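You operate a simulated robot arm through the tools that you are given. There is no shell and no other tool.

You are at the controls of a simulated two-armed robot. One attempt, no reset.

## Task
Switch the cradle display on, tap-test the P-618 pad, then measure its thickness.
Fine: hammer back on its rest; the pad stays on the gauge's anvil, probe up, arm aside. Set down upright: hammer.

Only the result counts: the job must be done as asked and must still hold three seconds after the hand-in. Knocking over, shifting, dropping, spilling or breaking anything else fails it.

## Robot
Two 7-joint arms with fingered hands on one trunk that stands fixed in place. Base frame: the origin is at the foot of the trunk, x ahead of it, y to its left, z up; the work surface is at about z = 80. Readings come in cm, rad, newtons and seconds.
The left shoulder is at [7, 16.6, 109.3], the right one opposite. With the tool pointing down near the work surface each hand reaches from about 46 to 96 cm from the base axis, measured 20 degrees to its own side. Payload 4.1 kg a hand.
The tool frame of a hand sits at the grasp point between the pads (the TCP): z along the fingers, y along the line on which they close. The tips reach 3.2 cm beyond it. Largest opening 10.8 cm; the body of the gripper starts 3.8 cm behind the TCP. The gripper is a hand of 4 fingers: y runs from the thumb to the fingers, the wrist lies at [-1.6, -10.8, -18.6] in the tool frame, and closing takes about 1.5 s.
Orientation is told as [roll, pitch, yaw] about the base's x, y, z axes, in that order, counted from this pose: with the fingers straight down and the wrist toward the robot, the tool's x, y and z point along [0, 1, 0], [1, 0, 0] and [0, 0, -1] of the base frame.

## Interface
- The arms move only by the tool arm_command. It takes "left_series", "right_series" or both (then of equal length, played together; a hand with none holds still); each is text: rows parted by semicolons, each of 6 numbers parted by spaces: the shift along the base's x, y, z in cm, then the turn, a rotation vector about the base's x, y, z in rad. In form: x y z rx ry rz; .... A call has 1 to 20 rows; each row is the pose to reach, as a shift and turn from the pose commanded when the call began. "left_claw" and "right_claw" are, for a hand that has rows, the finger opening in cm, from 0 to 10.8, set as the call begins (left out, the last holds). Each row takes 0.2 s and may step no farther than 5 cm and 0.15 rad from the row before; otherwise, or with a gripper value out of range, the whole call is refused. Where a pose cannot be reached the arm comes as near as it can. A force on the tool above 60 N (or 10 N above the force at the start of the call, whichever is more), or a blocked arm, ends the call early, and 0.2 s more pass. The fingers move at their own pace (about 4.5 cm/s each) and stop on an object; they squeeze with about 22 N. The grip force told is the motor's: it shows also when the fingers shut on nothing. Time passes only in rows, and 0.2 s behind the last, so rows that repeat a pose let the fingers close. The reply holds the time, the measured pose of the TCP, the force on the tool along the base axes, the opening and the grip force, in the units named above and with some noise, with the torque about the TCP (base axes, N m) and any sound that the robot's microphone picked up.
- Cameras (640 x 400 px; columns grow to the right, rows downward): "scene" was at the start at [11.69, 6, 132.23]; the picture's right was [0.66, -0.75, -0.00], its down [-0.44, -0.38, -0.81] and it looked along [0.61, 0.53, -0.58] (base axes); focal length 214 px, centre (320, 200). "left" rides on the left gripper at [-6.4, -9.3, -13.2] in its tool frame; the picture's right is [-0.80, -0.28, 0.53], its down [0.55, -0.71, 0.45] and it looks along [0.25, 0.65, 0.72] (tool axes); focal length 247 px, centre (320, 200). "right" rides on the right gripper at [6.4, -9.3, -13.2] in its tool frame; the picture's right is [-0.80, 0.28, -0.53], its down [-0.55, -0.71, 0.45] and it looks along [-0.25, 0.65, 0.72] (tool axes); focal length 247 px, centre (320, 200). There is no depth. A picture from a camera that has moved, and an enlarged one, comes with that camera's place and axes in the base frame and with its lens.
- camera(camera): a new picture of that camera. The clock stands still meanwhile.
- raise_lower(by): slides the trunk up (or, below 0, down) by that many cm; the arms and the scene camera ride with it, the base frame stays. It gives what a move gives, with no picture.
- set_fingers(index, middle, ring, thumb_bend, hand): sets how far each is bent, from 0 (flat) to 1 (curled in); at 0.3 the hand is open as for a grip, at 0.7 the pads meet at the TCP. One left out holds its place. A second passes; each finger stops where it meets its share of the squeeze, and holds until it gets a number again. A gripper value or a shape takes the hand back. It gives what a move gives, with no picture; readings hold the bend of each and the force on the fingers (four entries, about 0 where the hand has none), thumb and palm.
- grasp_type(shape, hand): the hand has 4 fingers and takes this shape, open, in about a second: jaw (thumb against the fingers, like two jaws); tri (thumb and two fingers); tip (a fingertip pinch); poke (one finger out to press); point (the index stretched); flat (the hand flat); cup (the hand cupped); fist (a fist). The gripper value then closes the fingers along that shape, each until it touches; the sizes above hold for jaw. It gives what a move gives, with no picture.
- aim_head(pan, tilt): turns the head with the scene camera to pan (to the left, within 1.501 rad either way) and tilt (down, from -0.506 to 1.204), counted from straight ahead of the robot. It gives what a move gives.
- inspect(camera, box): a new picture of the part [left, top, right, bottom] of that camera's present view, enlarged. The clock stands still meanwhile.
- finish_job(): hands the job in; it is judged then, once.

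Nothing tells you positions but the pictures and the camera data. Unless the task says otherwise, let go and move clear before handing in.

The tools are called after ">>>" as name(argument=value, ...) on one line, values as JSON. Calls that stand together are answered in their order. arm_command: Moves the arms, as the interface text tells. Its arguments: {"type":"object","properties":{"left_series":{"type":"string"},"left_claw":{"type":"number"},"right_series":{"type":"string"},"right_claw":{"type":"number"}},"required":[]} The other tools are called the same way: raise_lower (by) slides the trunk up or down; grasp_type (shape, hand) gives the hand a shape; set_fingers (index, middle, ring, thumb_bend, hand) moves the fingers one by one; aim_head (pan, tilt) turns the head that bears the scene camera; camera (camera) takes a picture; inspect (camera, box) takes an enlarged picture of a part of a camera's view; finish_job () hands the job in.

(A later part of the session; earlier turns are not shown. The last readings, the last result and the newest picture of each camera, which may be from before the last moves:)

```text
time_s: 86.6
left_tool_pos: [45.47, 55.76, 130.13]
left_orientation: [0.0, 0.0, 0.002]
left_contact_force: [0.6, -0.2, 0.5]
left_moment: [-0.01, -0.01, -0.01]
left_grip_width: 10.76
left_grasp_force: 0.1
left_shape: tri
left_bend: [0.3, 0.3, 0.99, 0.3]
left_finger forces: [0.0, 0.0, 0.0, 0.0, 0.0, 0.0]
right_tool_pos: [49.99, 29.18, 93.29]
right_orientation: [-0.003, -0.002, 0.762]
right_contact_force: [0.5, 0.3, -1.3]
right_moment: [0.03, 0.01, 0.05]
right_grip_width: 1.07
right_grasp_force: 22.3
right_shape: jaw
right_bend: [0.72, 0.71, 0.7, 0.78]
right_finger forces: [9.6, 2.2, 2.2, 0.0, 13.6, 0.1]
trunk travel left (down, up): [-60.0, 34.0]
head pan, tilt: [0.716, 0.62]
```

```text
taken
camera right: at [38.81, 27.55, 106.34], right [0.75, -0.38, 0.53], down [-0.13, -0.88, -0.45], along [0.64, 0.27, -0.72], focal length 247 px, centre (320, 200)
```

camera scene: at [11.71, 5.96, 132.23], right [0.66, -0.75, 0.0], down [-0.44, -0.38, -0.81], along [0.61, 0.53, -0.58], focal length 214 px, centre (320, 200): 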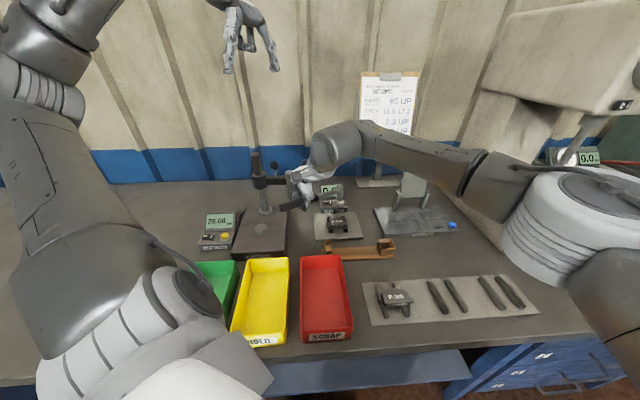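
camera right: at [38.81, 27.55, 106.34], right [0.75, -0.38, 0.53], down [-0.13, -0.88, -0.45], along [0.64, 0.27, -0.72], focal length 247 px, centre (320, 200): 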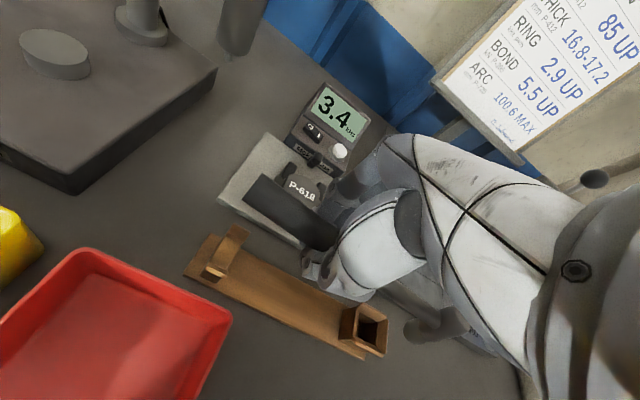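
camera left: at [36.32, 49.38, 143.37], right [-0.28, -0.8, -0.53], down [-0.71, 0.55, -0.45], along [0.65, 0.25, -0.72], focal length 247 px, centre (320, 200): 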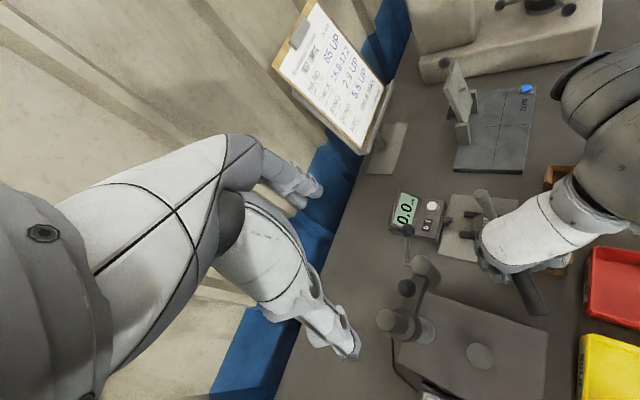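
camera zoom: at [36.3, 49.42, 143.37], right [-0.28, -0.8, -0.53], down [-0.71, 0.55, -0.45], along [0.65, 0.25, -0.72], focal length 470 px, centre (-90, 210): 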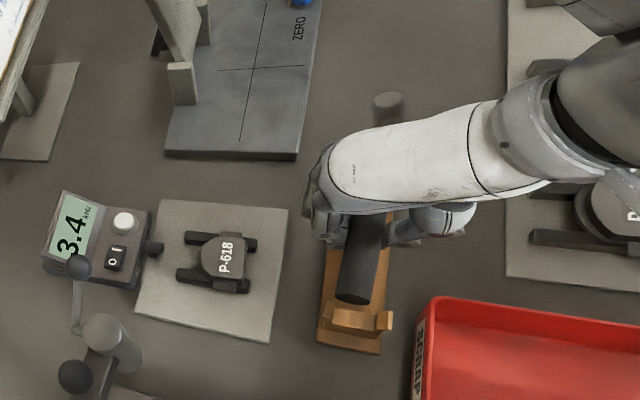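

The hammer is back above its rest. I'll lower it until the ball is just above the pocket and check the alignment.

>>> arm_command(right_series="0 0 -1.5 0 0 0;0 0 -3 0 0 0;0 0 -4 0 0 0;0 0 -4 0 0 0")

>>> inspect(camera="scene", box=[320, 195, 410, 275])

>>> inspect(camera="right", box=[180, 180, 480, 380])

>>> inspect(camera="left", box=[480, 90, 640, 300])

```text
time_s: 87.6
left_tool_pos: [45.39, 55.81, 130.0]
left_orientation: [-0.001, 0.0, 0.003]
left_contact_force: [0.8, -0.4, -0.5]
left_moment: [0.0, 0.02, 0.03]
left_grip_width: 10.78
left_grasp_force: 0.1
left_shape: tri
left_bend: [0.3, 0.3, 0.99, 0.3]
left_finger forces: [0.1, 0.1, 0.0, 0.0, 0.0, 0.0]
right_tool_pos: [49.64, 29.34, 89.45]
right_orientation: [-0.003, -0.004, 0.761]
right_contact_force: [-0.1, 0.2, -1.0]
right_moment: [0.03, 0.03, 0.01]
right_grip_width: 1.11
right_grasp_force: 21.7
right_shape: jaw
right_bend: [0.72, 0.71, 0.7, 0.78]
right_finger forces: [9.6, 2.3, 2.2, 0.1, 13.6, 0.1]
trunk travel left (down, up): [-60.0, 34.0]
head pan, tilt: [0.716, 0.62]
```

```text
5.00 times, centred on (365, 235) of scene
camera zoom: at [11.69, 6.01, 132.23], right [0.66, -0.75, 0.0], down [-0.44, -0.38, -0.81], along [0.61, 0.53, -0.58], focal length 1072 px, centre (95, 25)
```

zoom: 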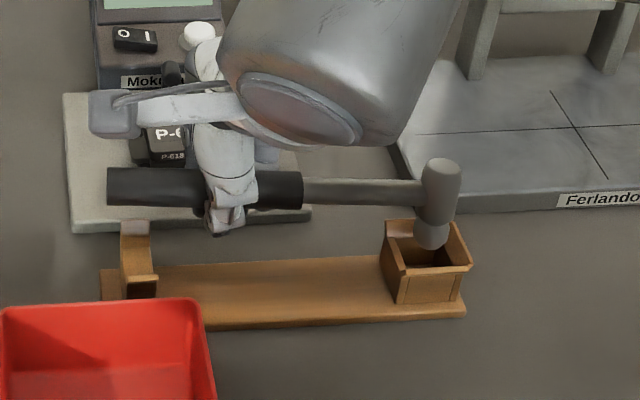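

```text
2.00 times, centred on (330, 280) of right
camera zoom: at [38.54, 27.79, 102.43], right [0.75, -0.38, 0.53], down [-0.13, -0.88, -0.45], along [0.64, 0.27, -0.72], focal length 494 px, centre (300, 40)
```

zoom: 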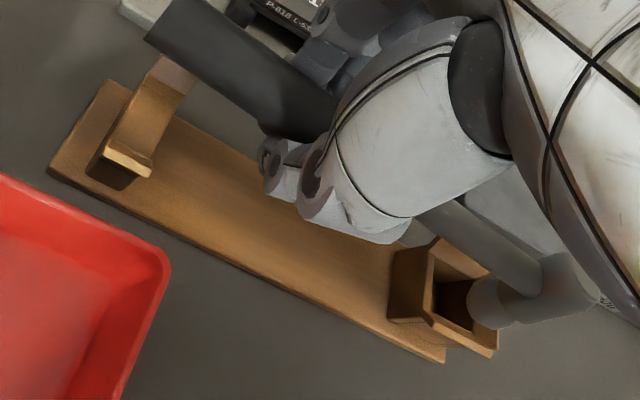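

```text
1.90 times, centred on (560, 195) of left
camera zoom: at [36.31, 49.44, 143.36], right [-0.28, -0.8, -0.53], down [-0.71, 0.55, -0.45], along [0.65, 0.25, -0.72], focal length 470 px, centre (-137, 210)
```

zoom: 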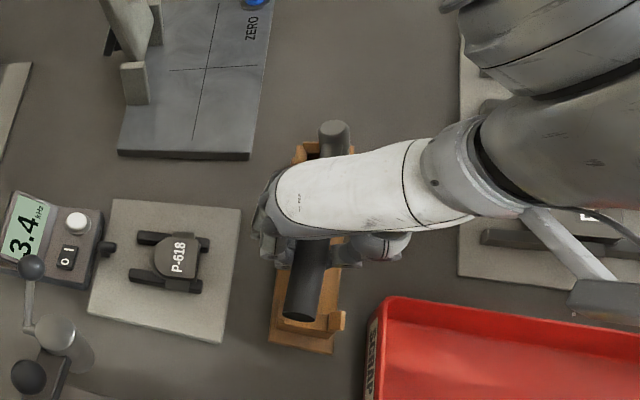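

>>> arm_command(right_series="-0.05 0.05 -1 0 0 0;-0.1 0.1 -2 0 0 0;-0.1 0.1 -2 0 0 0")

>>> inspect(camera="scene", box=[310, 200, 410, 280])

>>> inspect(camera="right", box=[200, 150, 480, 380])

```text
time_s: 88.4
left_tool_pos: [45.55, 55.8, 130.09]
left_orientation: [-0.001, -0.001, 0.001]
left_contact_force: [0.3, -1.1, 0.2]
left_moment: [0.01, 0.01, 0.01]
left_grip_width: 10.78
left_grasp_force: 0.0
left_shape: tri
left_bend: [0.3, 0.3, 0.99, 0.3]
left_finger forces: [0.1, 0.0, 0.0, 0.1, 0.0, 0.1]
right_tool_pos: [49.71, 29.39, 87.38]
right_orientation: [-0.002, -0.002, 0.761]
right_contact_force: [-0.5, 0.8, -0.4]
right_moment: [0.01, -0.03, 0.06]
right_grip_width: 1.1
right_grasp_force: 22.3
right_shape: jaw
right_bend: [0.72, 0.71, 0.7, 0.78]
right_finger forces: [9.7, 2.0, 1.7, 0.0, 13.4, 0.0]
trunk travel left (down, up): [-60.0, 34.0]
head pan, tilt: [0.716, 0.62]
```

```text
5.00 times, centred on (360, 240) of scene
camera zoom: at [11.69, 6.01, 132.23], right [0.66, -0.75, 0.0], down [-0.44, -0.38, -0.81], along [0.61, 0.53, -0.58], focal length 1072 px, centre (120, 0)
```

zoom: 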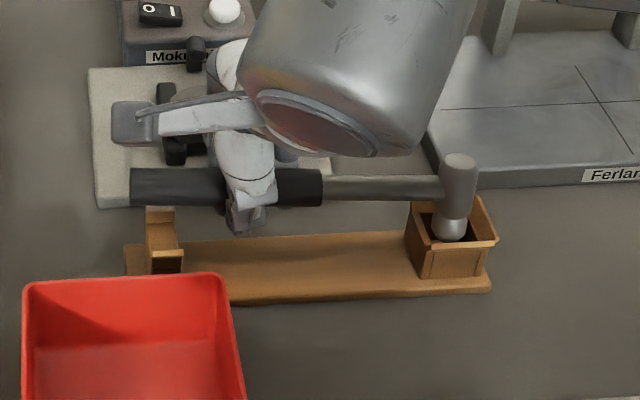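

```text
1.74 times, centred on (340, 265) of right
camera zoom: at [38.49, 27.87, 100.51], right [0.75, -0.38, 0.53], down [-0.13, -0.88, -0.45], along [0.64, 0.27, -0.72], focal length 430 px, centre (285, 87)
```

zoom: 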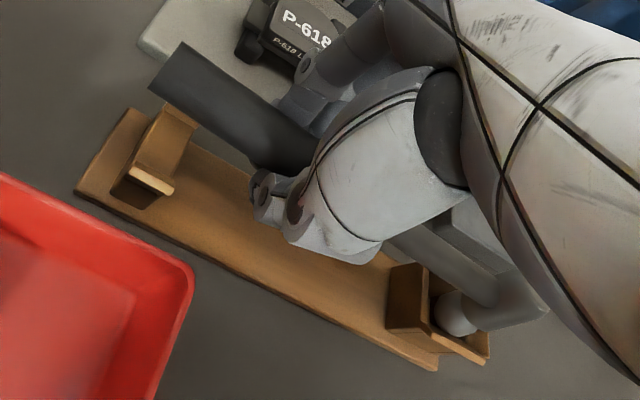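

The picture matches the one from when it was lifted. I'll lower it the rest of the way in small steps.

>>> arm_command(right_series="0.05 -0.05 -0.7 0 0 0;0.05 -0.05 -1.4 0 0 0;0.05 -0.05 -2 0 0 0;0.05 -0.05 -2.4 0 0 0")

>>> inspect(camera="scene", box=[310, 200, 410, 280])

>>> inspect(camera="right", box=[200, 150, 480, 380])

```text
time_s: 89.4
left_tool_pos: [45.45, 55.62, 130.17]
left_orientation: [0.001, -0.002, 0.002]
left_contact_force: [0.2, -0.1, 0.7]
left_moment: [-0.02, -0.02, -0.02]
left_grip_width: 10.76
left_grasp_force: 0.0
left_shape: tri
left_bend: [0.3, 0.3, 0.99, 0.3]
left_finger forces: [0.0, 0.0, 0.0, 0.0, 0.0, 0.1]
right_tool_pos: [49.72, 29.23, 84.98]
right_orientation: [0.001, -0.002, 0.761]
right_contact_force: [-4.4, -3.9, 4.0]
right_moment: [0.01, 0.04, 0.01]
right_grip_width: 1.07
right_grasp_force: 21.5
right_shape: jaw
right_bend: [0.73, 0.71, 0.7, 0.79]
right_finger forces: [3.5, 0.1, 1.1, 0.0, 12.5, 0.1]
trunk travel left (down, up): [-60.0, 34.0]
head pan, tilt: [0.716, 0.62]
```

```text
5.00 times, centred on (360, 240) of scene
camera zoom: at [11.58, 5.91, 132.25], right [0.66, -0.75, 0.0], down [-0.44, -0.38, -0.81], along [0.61, 0.53, -0.58], focal length 1072 px, centre (120, 0)
```

zoom: 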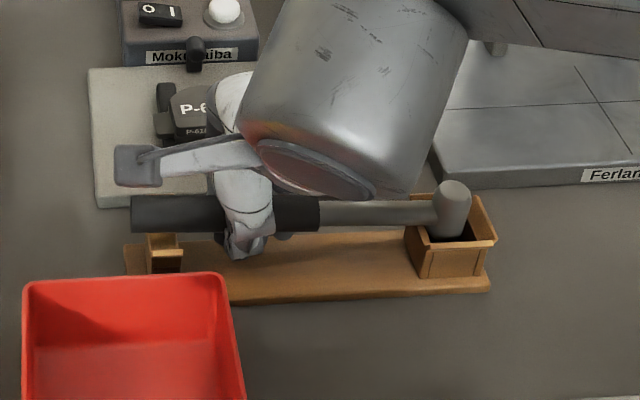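

```text
1.74 times, centred on (340, 265) of right
camera zoom: at [38.53, 27.76, 98.09], right [0.75, -0.38, 0.53], down [-0.13, -0.88, -0.45], along [0.64, 0.27, -0.72], focal length 430 px, centre (285, 87)
```

zoom: 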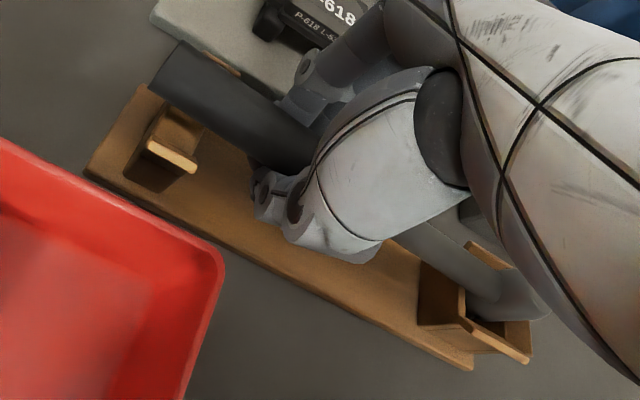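

The head is in its pocket; the handle end is still about 0.6 cm high and leaning lightly on the rear post. I'll ease forward slightly and lower further.

>>> arm_command(right_series="-0.15 -0.14 0 0 0 0;-0.22 -0.2 -0.25 0 0 0;-0.22 -0.2 -0.5 0 0 0")

>>> inspect(camera="scene", box=[310, 200, 410, 280])

>>> inspect(camera="right", box=[200, 150, 480, 380])

```text
time_s: 90.2
left_tool_pos: [45.46, 55.64, 130.11]
left_orientation: [0.0, -0.001, 0.002]
left_contact_force: [-0.5, -0.2, 0.7]
left_moment: [-0.02, 0.01, 0.04]
left_grip_width: 10.79
left_grasp_force: 0.1
left_shape: tri
left_bend: [0.3, 0.3, 0.99, 0.3]
left_finger forces: [0.0, 0.0, 0.0, 0.0, 0.1, 0.0]
right_tool_pos: [49.5, 29.09, 84.6]
right_orientation: [-0.001, -0.004, 0.761]
right_contact_force: [-0.2, -1.7, 2.4]
right_moment: [0.0, 0.03, 0.07]
right_grip_width: 1.04
right_grasp_force: 21.6
right_shape: jaw
right_bend: [0.73, 0.71, 0.7, 0.79]
right_finger forces: [4.7, 0.1, 1.3, 0.0, 11.9, 0.0]
trunk travel left (down, up): [-60.0, 34.0]
head pan, tilt: [0.716, 0.62]
```

```text
5.00 times, centred on (360, 240) of scene
camera zoom: at [11.64, 5.97, 132.24], right [0.66, -0.75, 0.0], down [-0.44, -0.38, -0.81], along [0.61, 0.53, -0.58], focal length 1072 px, centre (120, 0)
```

zoom: 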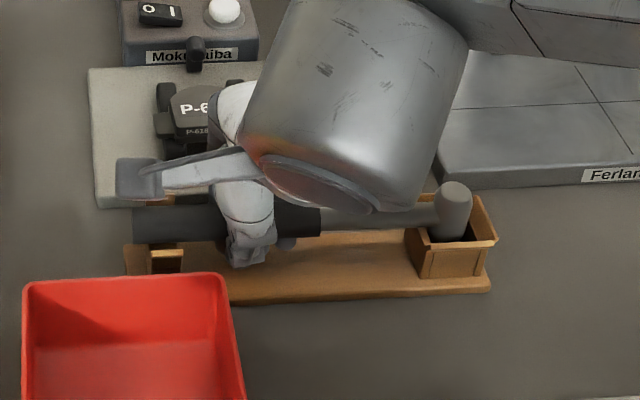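

```text
1.74 times, centred on (340, 265) of right
camera zoom: at [38.38, 27.53, 97.61], right [0.75, -0.38, 0.53], down [-0.13, -0.88, -0.45], along [0.64, 0.27, -0.72], focal length 430 px, centre (285, 87)
```

zoom: 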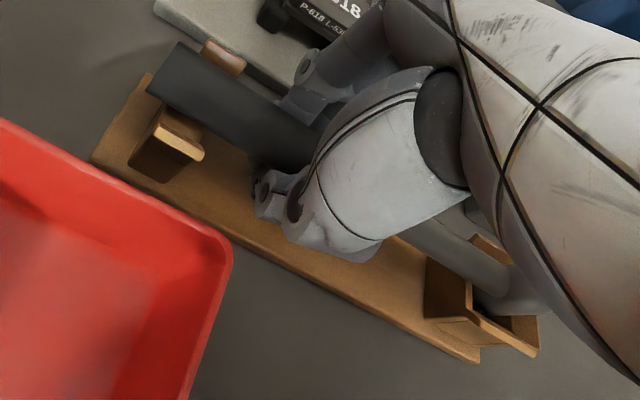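

The handle is now down in its notch as it was at the start. I'll open in stages and rise clear.

>>> arm_command(right_series="0 0 0 0 0 0;0 0 0 0 0 0;0 0 0 0 0 0;0 0 0 0 0 0", right_claw=3.6)

>>> inspect(camera="right", box=[200, 150, 480, 380])

>>> inspect(camera="scene", box=[310, 200, 410, 280])

```text
time_s: 91.2
left_tool_pos: [45.5, 55.82, 129.92]
left_orientation: [-0.001, -0.001, 0.0]
left_contact_force: [-0.3, 1.1, 0.1]
left_moment: [0.01, 0.01, 0.0]
left_grip_width: 10.79
left_grasp_force: 0.1
left_shape: tri
left_bend: [0.3, 0.3, 0.99, 0.3]
left_finger forces: [0.1, 0.0, 0.0, 0.0, 0.0, 0.0]
right_tool_pos: [49.56, 29.18, 84.53]
right_orientation: [-0.001, -0.002, 0.762]
right_contact_force: [0.3, -0.3, -0.2]
right_moment: [-0.02, -0.02, 0.01]
right_grip_width: 3.57
right_grasp_force: 0.1
right_shape: jaw
right_bend: [0.74, 0.52, 0.5, 0.74]
right_finger forces: [0.0, 0.0, 0.0, 0.1, 0.1, 0.0]
trunk travel left (down, up): [-60.0, 34.0]
head pan, tilt: [0.716, 0.62]
```

```text
1.74 times, centred on (340, 265) of right
camera zoom: at [38.4, 27.58, 97.57], right [0.75, -0.38, 0.53], down [-0.13, -0.88, -0.45], along [0.64, 0.27, -0.72], focal length 430 px, centre (285, 87)
```

zoom: 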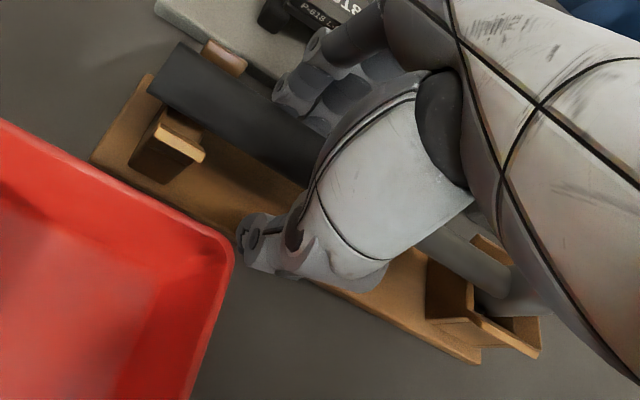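

```text
5.00 times, centred on (360, 240) of scene
camera zoom: at [11.7, 6.02, 132.23], right [0.66, -0.75, 0.0], down [-0.44, -0.38, -0.81], along [0.61, 0.53, -0.58], focal length 1072 px, centre (120, 0)
```

zoom: 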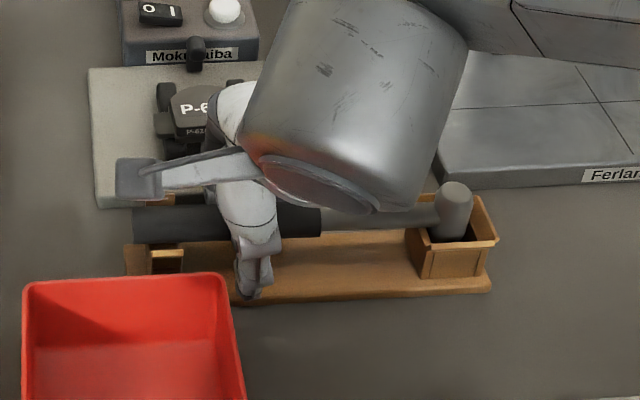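

>>> arm_command(right_series="0 0 0 0 0 0;0 0 0.1 0 0 0;0 0 0.2 0 0 0;0 0 0.3 0 0 0;0 0 0.3 0 0 0", right_claw=6.5)

>>> arm_command(right_series="0 0 0.8 0 0 0;0 0 2 0 0 0;0 0 4 0 0 0;0 0 7 0 0 0;0 0 11 0 0 0;0 -4 13 0 0 -0.1;0 -8 15 0 0 -0.2;0 -12 17 0 0 -0.3;0 -16 18 0 0 -0.4;0 -20 19 0 0 -0.5;0 -24 20 0 0 -0.5")

>>> inspect(camera="scene", box=[290, 170, 410, 280])

>>> camera(camera="scene")

```text
time_s: 92.4
left_tool_pos: [45.54, 55.88, 130.07]
left_orientation: [0.0, -0.001, 0.0]
left_contact_force: [-1.2, 0.0, 0.3]
left_moment: [-0.02, -0.03, 0.01]
left_grip_width: 10.79
left_grasp_force: 0.0
left_shape: tri
left_bend: [0.3, 0.3, 0.99, 0.3]
left_finger forces: [0.0, 0.0, 0.0, 0.0, 0.0, 0.0]
right_tool_pos: [49.61, 29.08, 84.8]
right_orientation: [-0.002, -0.001, 0.76]
right_contact_force: [-0.5, -0.3, 0.2]
right_moment: [-0.01, 0.01, 0.0]
right_grip_width: 6.46
right_grasp_force: 0.0
right_shape: jaw
right_bend: [0.28, 0.41, 0.38, 0.67]
right_finger forces: [0.0, 0.0, 0.0, 0.0, 0.0, 0.0]
trunk travel left (down, up): [-60.0, 34.0]
head pan, tilt: [0.716, 0.62]
```

```text
time_s: 94.8
left_tool_pos: [45.48, 55.47, 130.18]
left_orientation: [0.002, -0.001, 0.002]
left_contact_force: [-0.1, 0.2, 0.0]
left_moment: [0.05, 0.0, 0.03]
left_grip_width: 10.79
left_grasp_force: 0.0
left_shape: tri
left_bend: [0.3, 0.3, 0.99, 0.3]
left_finger forces: [0.0, 0.0, 0.0, 0.0, 0.1, 0.0]
right_tool_pos: [49.21, 5.11, 104.78]
right_orientation: [0.002, -0.003, 0.261]
right_contact_force: [0.7, 0.3, 0.2]
right_moment: [0.02, -0.02, -0.02]
right_grip_width: 6.48
right_grasp_force: 0.1
right_shape: jaw
right_bend: [0.28, 0.41, 0.38, 0.67]
right_finger forces: [0.1, 0.1, 0.0, 0.0, 0.0, 0.0]
trunk travel left (down, up): [-60.0, 34.0]
head pan, tilt: [0.716, 0.62]
```

```text
3.64 times, centred on (350, 225) of scene
camera zoom: at [11.68, 5.73, 132.24], right [0.66, -0.75, 0.0], down [-0.44, -0.38, -0.81], along [0.61, 0.54, -0.58], focal length 780 px, centre (211, 109)
```

zoom: 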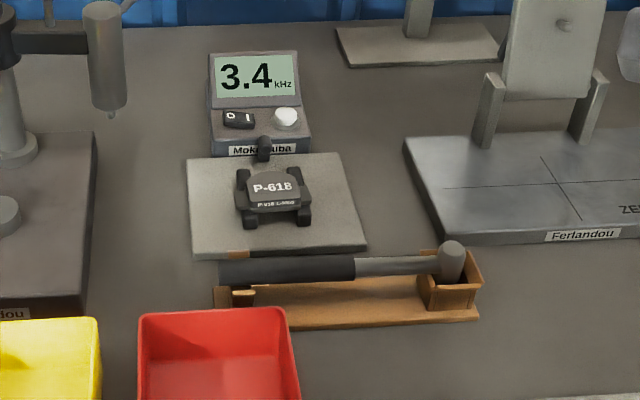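

```text
taken
camera scene: at [11.68, 5.73, 132.24], right [0.66, -0.75, 0.0], down [-0.44, -0.38, -0.81], along [0.61, 0.54, -0.58], focal length 214 px, centre (320, 200)
```

scene: 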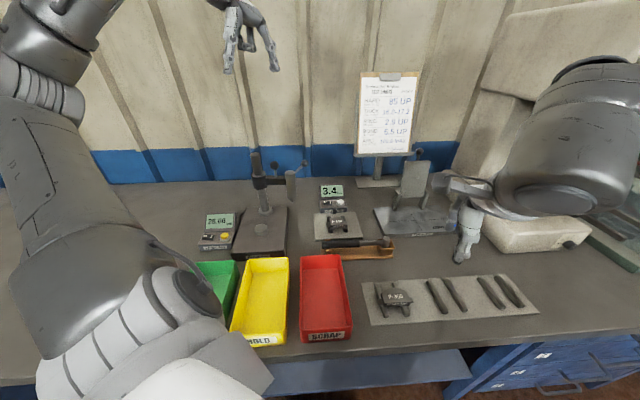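

The hammer lies on its rest just as it was, and the display still shows 3.4 kHz. I'll retire the right arm and bring the left hand (tip shape) above the pad.

>>> grasp_type(shape="tip", hand="left")

>>> arm_command(right_series="0 -4 1.5 0 0 0;0 -8 3 0 0 0;0 -12 4.5 0 0 0;0 -16 6 0 0 0;0 -20 7.5 0 0 0;0 -24 9 0 0 0;0 -28 10 0 0 0;0 -31 10 0 0 0;0 -31 10 0 0 0;0 -31 10 0 0 0", left_series="2.5 -4 0 0 0 0.1;5 -8 0 0 0 0.2;7.5 -12 -1 0 0 0.3;10 -15.5 -3 0 0 0.4;11.4 -18.6 -6 0 0 0.5;11.4 -18.6 -10.5 0 0 0.6;11.4 -18.6 -15 0 0 0.7;11.4 -18.6 -19.5 0 0 0.72;11.4 -18.6 -24 0 0 0.72;11.4 -18.6 -28 0 0 0.72")

>>> camera(camera="left")

>>> camera(camera="scene")

```text
time_s: 95.7
left_tool_pos: [45.45, 55.79, 129.94]
left_orientation: [0.0, 0.001, 0.0]
left_contact_force: [0.0, 0.0, -0.4]
left_moment: [0.03, -0.02, -0.06]
left_grip_width: 10.79
left_grasp_force: 0.1
left_shape: tip
left_bend: [0.3, 0.98, 0.99, 0.3]
left_finger forces: [0.1, 0.0, 0.0, 0.1, 0.0, 0.1]
right_tool_pos: [49.3, 5.44, 104.76]
right_orientation: [-0.003, -0.002, 0.26]
right_contact_force: [0.1, -0.3, -0.4]
right_moment: [-0.04, 0.03, -0.01]
right_grip_width: 6.48
right_grasp_force: 0.0
right_shape: jaw
right_bend: [0.28, 0.41, 0.38, 0.67]
right_finger forces: [0.0, 0.0, 0.1, 0.0, 0.0, 0.0]
trunk travel left (down, up): [-60.0, 34.0]
head pan, tilt: [0.716, 0.62]
```

```text
time_s: 97.9
left_tool_pos: [57.12, 36.82, 101.94]
left_orientation: [0.0, 0.0, 0.724]
left_contact_force: [0.7, 0.1, -0.7]
left_moment: [-0.03, 0.03, 0.0]
left_grip_width: 10.78
left_grasp_force: 0.1
left_shape: tip
left_bend: [0.3, 0.98, 0.99, 0.3]
left_finger forces: [0.0, 0.1, 0.0, 0.0, 0.0, 0.0]
right_tool_pos: [49.61, -26.06, 114.97]
right_orientation: [0.001, -0.002, 0.258]
right_contact_force: [-0.6, 0.8, 0.0]
right_moment: [-0.03, 0.03, 0.01]
right_grip_width: 6.47
right_grasp_force: 0.0
right_shape: jaw
right_bend: [0.28, 0.41, 0.38, 0.67]
right_finger forces: [0.0, 0.1, 0.1, 0.1, 0.0, 0.0]
trunk travel left (down, up): [-60.0, 34.0]
head pan, tilt: [0.716, 0.62]
```

```text
taken
camera left: at [54.47, 25.97, 115.17], right [0.31, -0.79, -0.53], down [-0.89, -0.05, -0.45], along [0.32, 0.61, -0.72], focal length 247 px, centre (320, 200)
```

left: 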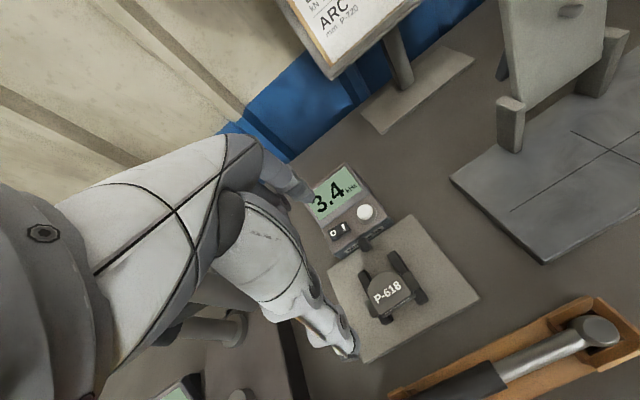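

```text
taken
camera scene: at [11.78, 5.98, 132.22], right [0.66, -0.75, 0.0], down [-0.44, -0.38, -0.81], along [0.61, 0.53, -0.58], focal length 214 px, centre (320, 200)
```

scene: 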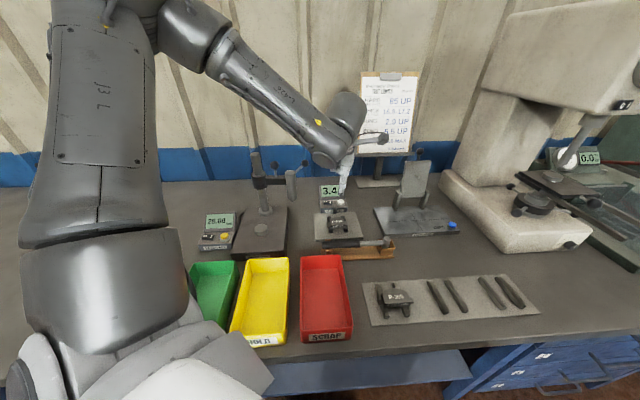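

The left hand is above the pad. I'll zoom in to get its position in the hand's frame.

>>> inspect(camera="left", box=[320, 200, 460, 350])

```text
2.67 times, centred on (390, 275) of left
camera zoom: at [54.47, 25.97, 115.17], right [0.31, -0.79, -0.53], down [-0.89, -0.05, -0.45], along [0.32, 0.61, -0.72], focal length 659 px, centre (133, 0)
```

zoom: 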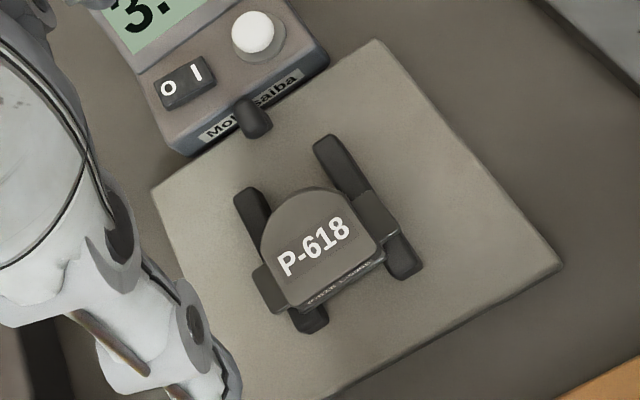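

The pad is centred near (57.0, 37.5) and turned about 7° more than my hand. I'll match that and come down close.

>>> arm_command(left_series="0.1 0.3 -3.5 0 0 0.05;0.2 0.75 -7 0 0 0.117;0.2 0.75 -10.5 0 0 0.117;0.2 0.75 -11.5 0 0 0.117;0.2 0.75 -11.5 0 0 0.117", left_claw=7)

>>> inspect(camera="left", box=[260, 160, 440, 340])

>>> inspect(camera="scene", box=[290, 160, 390, 260])

```text
time_s: 99.1
left_tool_pos: [57.17, 37.84, 90.57]
left_orientation: [0.0, 0.0, 0.837]
left_contact_force: [0.4, -0.1, -0.2]
left_moment: [0.02, 0.01, -0.03]
left_grip_width: 7.04
left_grasp_force: 0.1
left_shape: tip
left_bend: [0.29, 0.98, 0.99, 0.64]
left_finger forces: [0.0, 0.0, 0.0, 0.0, 0.1, 0.0]
right_tool_pos: [49.55, -25.92, 115.0]
right_orientation: [-0.001, -0.002, 0.261]
right_contact_force: [-0.6, 0.1, 0.3]
right_moment: [0.01, 0.01, 0.0]
right_grip_width: 6.46
right_grasp_force: 0.0
right_shape: jaw
right_bend: [0.28, 0.41, 0.38, 0.67]
right_finger forces: [0.0, 0.1, 0.1, 0.1, 0.0, 0.1]
trunk travel left (down, up): [-60.0, 34.0]
head pan, tilt: [0.716, 0.62]
```

```text
2.22 times, centred on (350, 250) of left
camera zoom: at [55.82, 26.76, 103.87], right [0.4, -0.74, -0.53], down [-0.88, -0.16, -0.45], along [0.25, 0.65, -0.72], focal length 549 px, centre (253, 89)
```

zoom: 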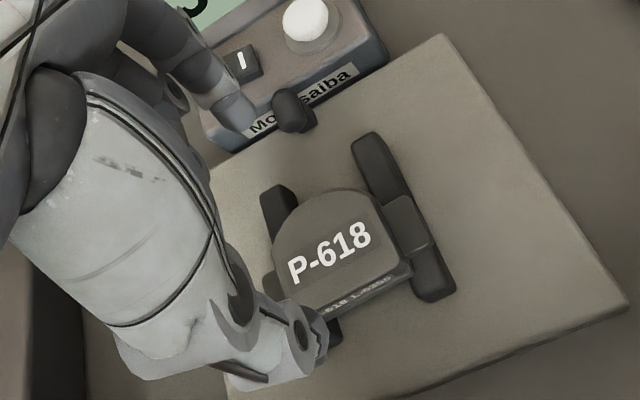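

```text
4.00 times, centred on (340, 210) of scene
camera zoom: at [11.66, 5.97, 132.23], right [0.66, -0.75, 0.0], down [-0.44, -0.38, -0.81], along [0.61, 0.53, -0.58], focal length 858 px, centre (240, 160)
```

zoom: 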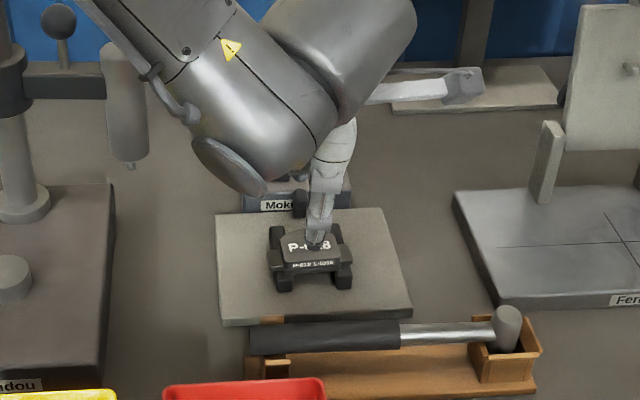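

Small trim needed. I'll shift about 0.4 cm, descend around the pad and check.

>>> arm_command(left_series="0.15 -0.4 -1.5 0 0 0;0.15 -0.4 -3.2 0 0 0;0.15 -0.4 -4.7 0 0 0;0.15 -0.4 -4.7 0 0 0")

>>> inspect(camera="left", box=[260, 160, 440, 340])

>>> inspect(camera="scene", box=[300, 180, 380, 250])

```text
time_s: 100.1
left_tool_pos: [57.33, 37.46, 85.81]
left_orientation: [0.0, -0.001, 0.837]
left_contact_force: [-0.6, 0.4, 1.0]
left_moment: [0.01, 0.04, 0.01]
left_grip_width: 7.05
left_grasp_force: 0.1
left_shape: tip
left_bend: [0.29, 0.98, 0.99, 0.64]
left_finger forces: [0.0, 0.0, 0.1, 0.1, 0.0, 0.0]
right_tool_pos: [49.55, -25.87, 114.99]
right_orientation: [-0.001, -0.001, 0.259]
right_contact_force: [0.5, -1.4, 0.2]
right_moment: [0.0, -0.01, 0.03]
right_grip_width: 6.46
right_grasp_force: 0.1
right_shape: jaw
right_bend: [0.28, 0.41, 0.38, 0.67]
right_finger forces: [0.1, 0.1, 0.1, 0.0, 0.1, 0.0]
trunk travel left (down, up): [-60.0, 34.0]
head pan, tilt: [0.716, 0.62]
```

```text
2.22 times, centred on (350, 250) of left
camera zoom: at [55.97, 26.28, 99.13], right [0.4, -0.74, -0.53], down [-0.88, -0.16, -0.45], along [0.25, 0.65, -0.72], focal length 549 px, centre (253, 89)
```

zoom: 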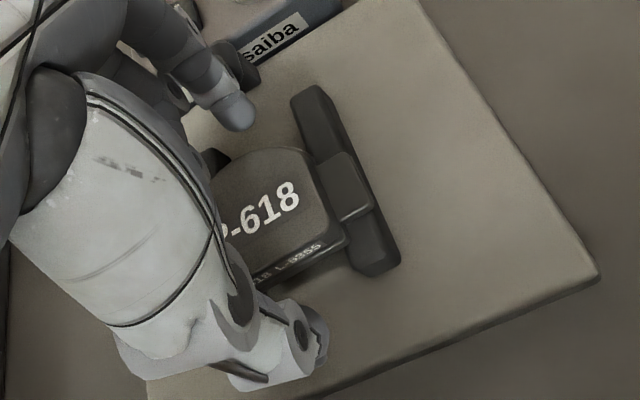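

```text
5.71 times, centred on (340, 215) of scene
camera zoom: at [11.67, 5.96, 132.23], right [0.66, -0.75, 0.0], down [-0.44, -0.38, -0.81], along [0.61, 0.53, -0.58], focal length 1226 px, centre (206, 114)
```

zoom: 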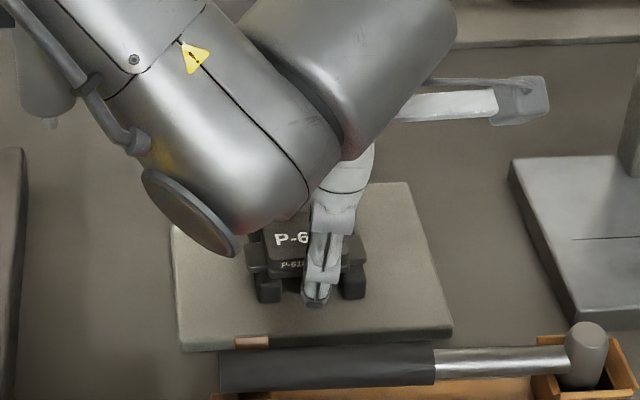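

Thumb is centred between the rails and the index sits behind the arch. Closing now.

>>> arm_command(left_series="0 0 -0.1 0 0 0;0 0 -0.1 0 0 0;0 0 -0.1 0 0 0;0 0 -0.1 0 0 0;0 0 -0.1 0 0 0;0 0 -0.1 0 0 0;0 0 -0.1 0 0 0", left_claw=2.5)

>>> inspect(camera="left", box=[260, 160, 440, 340])

>>> inspect(camera="scene", box=[300, 180, 380, 250])

```text
time_s: 101.7
left_tool_pos: [57.33, 37.48, 85.8]
left_orientation: [0.001, 0.001, 0.838]
left_contact_force: [0.2, 0.2, 1.0]
left_moment: [-0.02, 0.05, -0.04]
left_grip_width: 4.25
left_grasp_force: 22.1
left_shape: tip
left_bend: [0.73, 1.0, 1.0, 0.73]
left_finger forces: [20.1, 0.1, 0.0, 0.1, 19.7, 0.0]
right_tool_pos: [49.64, -26.04, 114.95]
right_orientation: [-0.003, -0.002, 0.261]
right_contact_force: [-0.6, 0.5, -0.1]
right_moment: [-0.01, -0.01, -0.02]
right_grip_width: 6.46
right_grasp_force: 0.1
right_shape: jaw
right_bend: [0.28, 0.41, 0.38, 0.67]
right_finger forces: [0.0, 0.0, 0.1, 0.1, 0.1, 0.0]
trunk travel left (down, up): [-60.0, 34.0]
head pan, tilt: [0.716, 0.62]
```

```text
2.22 times, centred on (350, 250) of left
camera zoom: at [55.94, 26.31, 99.03], right [0.4, -0.74, -0.53], down [-0.88, -0.16, -0.45], along [0.25, 0.65, -0.72], focal length 549 px, centre (253, 89)
```

zoom: 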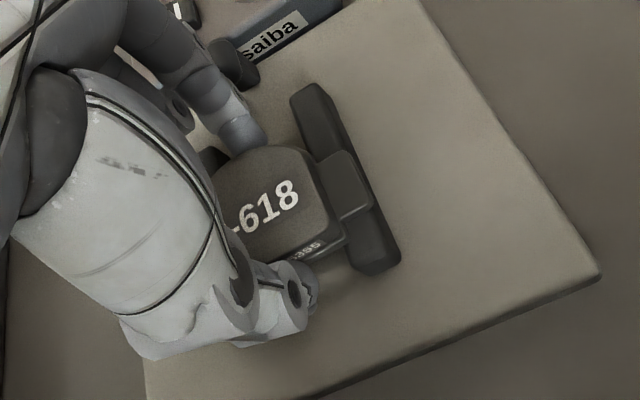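

```text
5.71 times, centred on (340, 215) of scene
camera zoom: at [11.69, 5.98, 132.23], right [0.66, -0.75, 0.0], down [-0.44, -0.38, -0.81], along [0.61, 0.53, -0.58], focal length 1226 px, centre (206, 114)
```

zoom: 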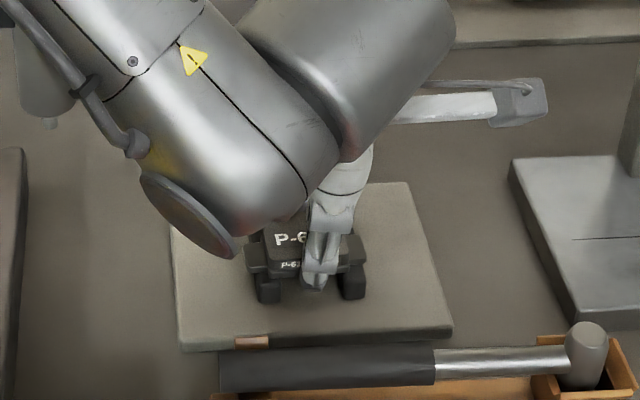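

The pinch holds 4.25 cm with 20 N. I'll lift gently and check.

>>> arm_command(left_series="0 0 0.5 0 0 0;0 0 1.2 0 0 0;0 0 2.2 0 0 0;0 0 3.5 0 0 0")

>>> inspect(camera="left", box=[260, 160, 440, 340])

>>> inspect(camera="scene", box=[300, 180, 380, 250])

```text
time_s: 102.7
left_tool_pos: [57.33, 37.33, 89.23]
left_orientation: [0.001, 0.0, 0.838]
left_contact_force: [0.0, -0.5, -1.7]
left_moment: [-0.04, -0.01, 0.0]
left_grip_width: 4.18
left_grasp_force: 22.1
left_shape: tip
left_bend: [0.73, 1.0, 1.0, 0.73]
left_finger forces: [19.4, 0.0, 0.1, 0.0, 18.6, 0.0]
right_tool_pos: [49.52, -25.96, 114.88]
right_orientation: [-0.003, -0.001, 0.26]
right_contact_force: [-0.5, 0.2, -0.3]
right_moment: [0.0, 0.01, 0.01]
right_grip_width: 6.49
right_grasp_force: 0.0
right_shape: jaw
right_bend: [0.28, 0.41, 0.38, 0.67]
right_finger forces: [0.1, 0.0, 0.0, 0.0, 0.1, 0.0]
trunk travel left (down, up): [-60.0, 34.0]
head pan, tilt: [0.716, 0.62]
```

```text
2.22 times, centred on (350, 250) of left
camera zoom: at [55.95, 26.36, 102.52], right [0.4, -0.74, -0.53], down [-0.88, -0.16, -0.45], along [0.25, 0.65, -0.72], focal length 549 px, centre (253, 89)
```

zoom: 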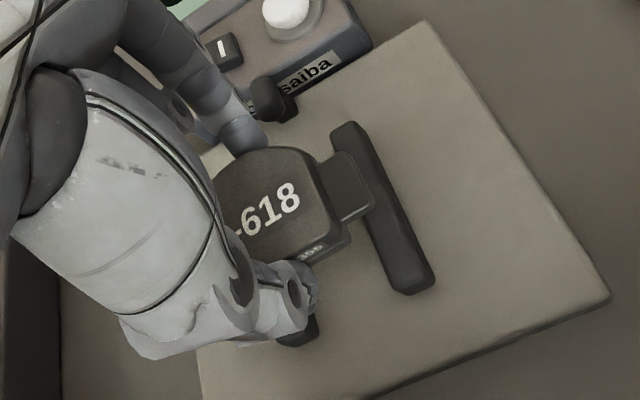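

```text
5.71 times, centred on (340, 215) of scene
camera zoom: at [11.66, 5.95, 132.23], right [0.66, -0.75, 0.0], down [-0.44, -0.38, -0.81], along [0.61, 0.53, -0.58], focal length 1226 px, centre (206, 114)
```

zoom: 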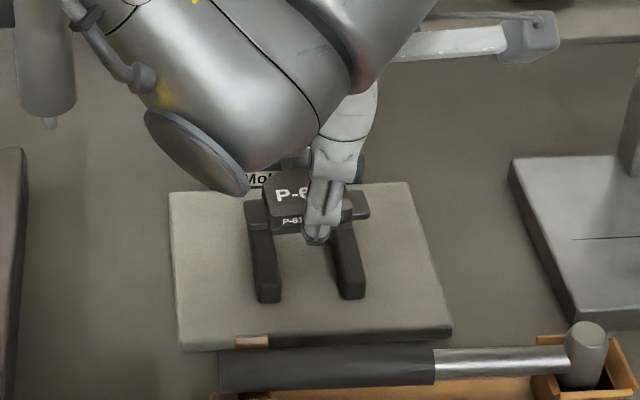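

The pad is securely held. I'll carry it along a path on the robot's side of the gauge to above the anvil.

>>> arm_command(left_series="0 0 4 0 0 0;-1 -1 7 0 0 0;-5 -1 8.5 0 0 0;-9.5 -0.5 8.5 0 0 0;-13 2 8.5 0 0 0;-16 5.5 8.5 0 0 0;-18 9.5 8.5 0 0 0;-19.5 13 8.5 0 0 0;-19.5 13 8.5 0 0 0")

>>> camera(camera="left")

>>> camera(camera="scene")

>>> inspect(camera="scene", box=[190, 140, 320, 260])

```text
time_s: 104.7
left_tool_pos: [39.8, 51.65, 97.84]
left_orientation: [0.004, 0.002, 0.838]
left_contact_force: [1.2, -0.4, -1.5]
left_moment: [0.0, 0.01, 0.0]
left_grip_width: 3.89
left_grasp_force: 22.0
left_shape: tip
left_bend: [0.74, 1.0, 1.0, 0.74]
left_finger forces: [24.5, 0.0, 0.0, 0.0, 19.9, 0.1]
left hand out of reach, approached as far as the arm can: row 5, 6, 7, 8, 9
right_tool_pos: [49.85, -26.09, 114.87]
right_orientation: [0.002, 0.001, 0.262]
right_contact_force: [0.3, -0.2, 0.0]
right_moment: [-0.02, 0.01, -0.02]
right_grip_width: 6.48
right_grasp_force: 0.0
right_shape: jaw
right_bend: [0.28, 0.41, 0.38, 0.67]
right_finger forces: [0.0, 0.0, 0.0, 0.0, 0.1, 0.1]
trunk travel left (down, up): [-60.0, 34.0]
head pan, tilt: [0.716, 0.62]
```

```text
taken
camera left: at [38.47, 40.64, 111.07], right [0.4, -0.74, -0.53], down [-0.88, -0.16, -0.44], along [0.25, 0.65, -0.72], focal length 247 px, centre (320, 200)
```

left: 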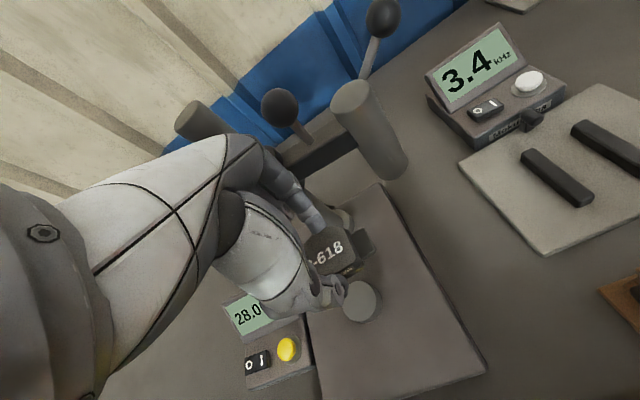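

```text
taken
camera scene: at [11.98, 5.88, 132.21], right [0.66, -0.75, 0.0], down [-0.44, -0.38, -0.81], along [0.61, 0.53, -0.58], focal length 214 px, centre (320, 200)
```

scene: 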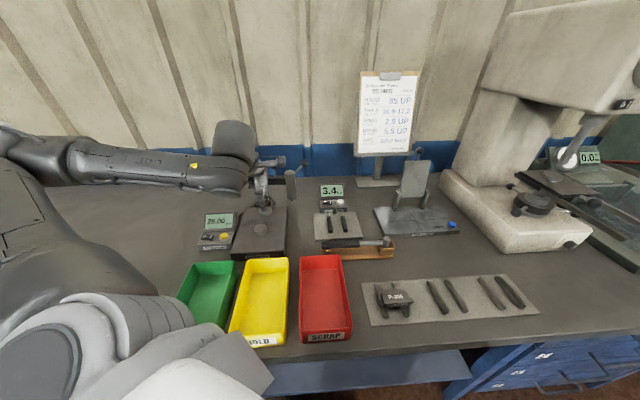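

```text
3.33 times, centred on (255, 200) of scene
camera zoom: at [11.98, 5.88, 132.21], right [0.66, -0.75, 0.0], down [-0.44, -0.38, -0.81], along [0.61, 0.53, -0.58], focal length 715 px, centre (537, 200)
```

zoom: 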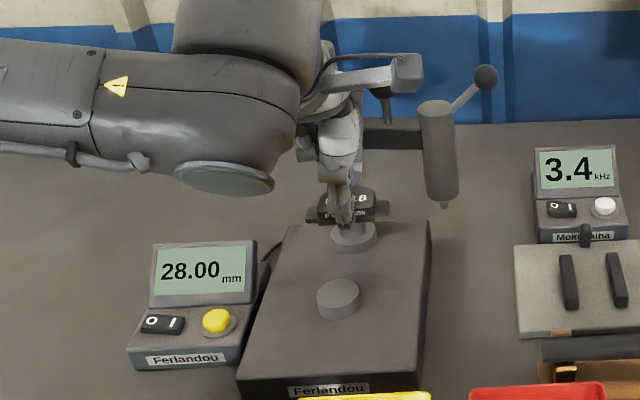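

That turn limits the reach here; the pad's orientation on the anvil is free, so I'll turn the hand back to about 0.3 rad while moving over the anvil.

>>> arm_command(left_series="-0.5 0.2 0 0 0 -0.13;-1 0.5 0 0 0 -0.26;-1.6 0.8 0 0 0 -0.39;-2.1 1.15 0 0 0 -0.538;-2.1 1.15 0 0 0 -0.538")

>>> camera(camera="left")

>>> inspect(camera="scene", box=[190, 140, 320, 260])

```text
time_s: 105.9
left_tool_pos: [37.43, 52.94, 97.84]
left_orientation: [-0.001, 0.002, 0.297]
left_contact_force: [0.5, 0.2, -1.7]
left_moment: [0.0, -0.02, -0.01]
left_grip_width: 3.9
left_grasp_force: 21.6
left_shape: tip
left_bend: [0.74, 1.0, 1.0, 0.74]
left_finger forces: [23.8, 0.0, 0.0, 0.0, 19.8, 0.0]
right_tool_pos: [49.56, -25.92, 115.01]
right_orientation: [-0.001, -0.003, 0.261]
right_contact_force: [-0.2, -0.5, 0.4]
right_moment: [0.0, 0.01, 0.01]
right_grip_width: 6.48
right_grasp_force: 0.1
right_shape: jaw
right_bend: [0.28, 0.41, 0.38, 0.67]
right_finger forces: [0.0, 0.0, 0.1, 0.0, 0.1, 0.0]
trunk travel left (down, up): [-60.0, 34.0]
head pan, tilt: [0.716, 0.62]
```

```text
taken
camera left: at [30.58, 44.13, 111.18], right [-0.04, -0.85, -0.53], down [-0.84, 0.32, -0.45], along [0.55, 0.43, -0.72], focal length 247 px, centre (320, 200)
```

left: 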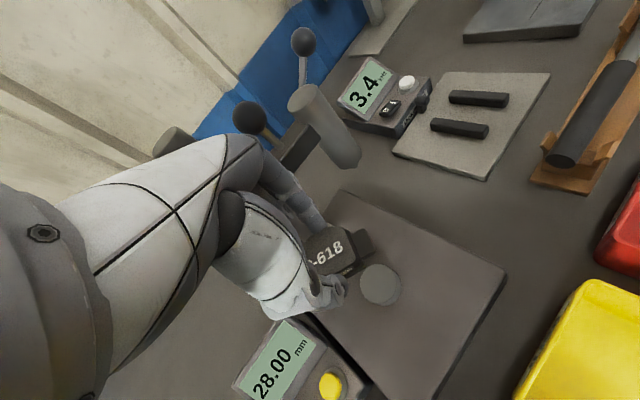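

```text
3.33 times, centred on (255, 200) of scene
camera zoom: at [11.71, 5.98, 132.23], right [0.66, -0.75, 0.0], down [-0.44, -0.38, -0.81], along [0.61, 0.53, -0.58], focal length 715 px, centre (537, 200)
```

zoom: 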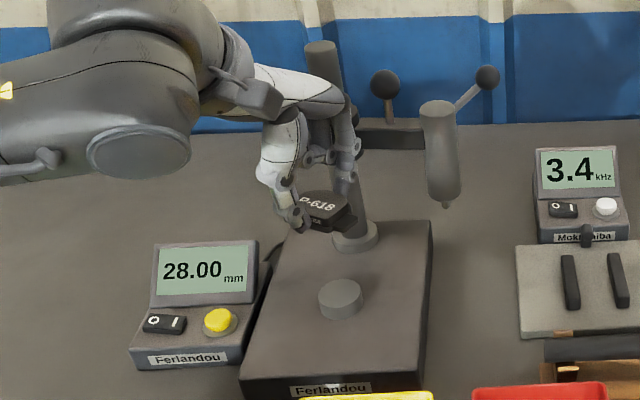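

The pad is over the anvil now. I'll zoom to compare the pad's centre with the anvil.

>>> inspect(camera="left", box=[290, 190, 430, 330])

```text
2.86 times, centred on (360, 260) of left
camera zoom: at [30.58, 44.13, 111.18], right [-0.04, -0.85, -0.53], down [-0.84, 0.32, -0.45], along [0.55, 0.43, -0.72], focal length 706 px, centre (206, 29)
```

zoom: 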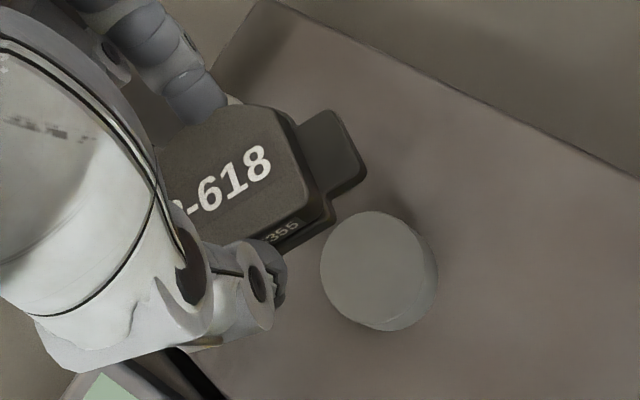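

The anvil is 4 cm wide and almost right below. I'll make a small correction and lower the pad until it touches.

>>> arm_command(left_series="0.28 -0.12 -2.5 0 0 0;0.28 -0.12 -5 0 0 0;0.28 -0.12 -7.5 0 0 0;0.28 -0.12 -8.5 0 0 0;0.28 -0.12 -8.9 0 0 0")

>>> inspect(camera="left", box=[290, 190, 430, 330])

>>> inspect(camera="scene", box=[220, 170, 300, 250])

```text
time_s: 107.1
left_tool_pos: [37.82, 52.68, 89.16]
left_orientation: [0.003, -0.001, 0.301]
left_contact_force: [1.0, 0.7, 6.0]
left_moment: [0.05, -0.14, 0.0]
left_grip_width: 3.92
left_grasp_force: 21.4
left_shape: tip
left_bend: [0.74, 1.0, 1.0, 0.74]
left_finger forces: [28.5, 0.0, 0.0, 0.1, 19.8, 0.0]
right_tool_pos: [49.57, -26.13, 115.17]
right_orientation: [0.0, -0.002, 0.26]
right_contact_force: [-0.8, 0.3, -0.3]
right_moment: [-0.01, -0.01, 0.01]
right_grip_width: 6.48
right_grasp_force: 0.0
right_shape: jaw
right_bend: [0.28, 0.41, 0.38, 0.67]
right_finger forces: [0.0, 0.0, 0.0, 0.0, 0.1, 0.1]
trunk travel left (down, up): [-60.0, 34.0]
head pan, tilt: [0.716, 0.62]
```

```text
2.86 times, centred on (360, 260) of left
camera zoom: at [30.83, 43.97, 102.36], right [-0.03, -0.84, -0.53], down [-0.84, 0.32, -0.45], along [0.55, 0.43, -0.72], focal length 706 px, centre (206, 29)
```

zoom: 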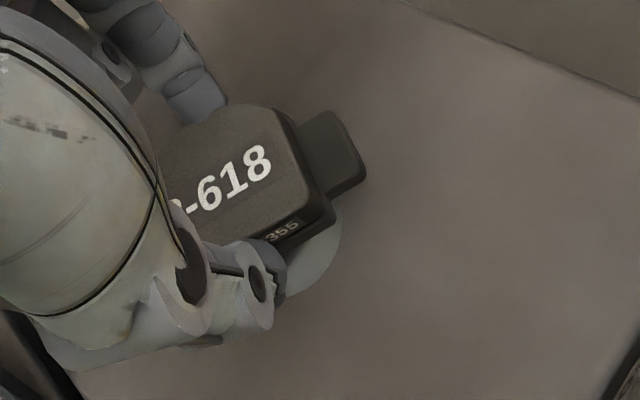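

```text
5.00 times, centred on (260, 210) of scene
camera zoom: at [11.62, 5.91, 132.26], right [0.66, -0.75, 0.0], down [-0.44, -0.38, -0.81], along [0.61, 0.53, -0.58], focal length 1072 px, centre (620, 150)
```

zoom: 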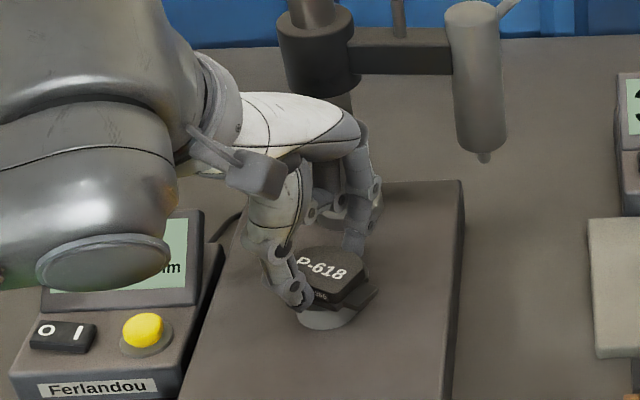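

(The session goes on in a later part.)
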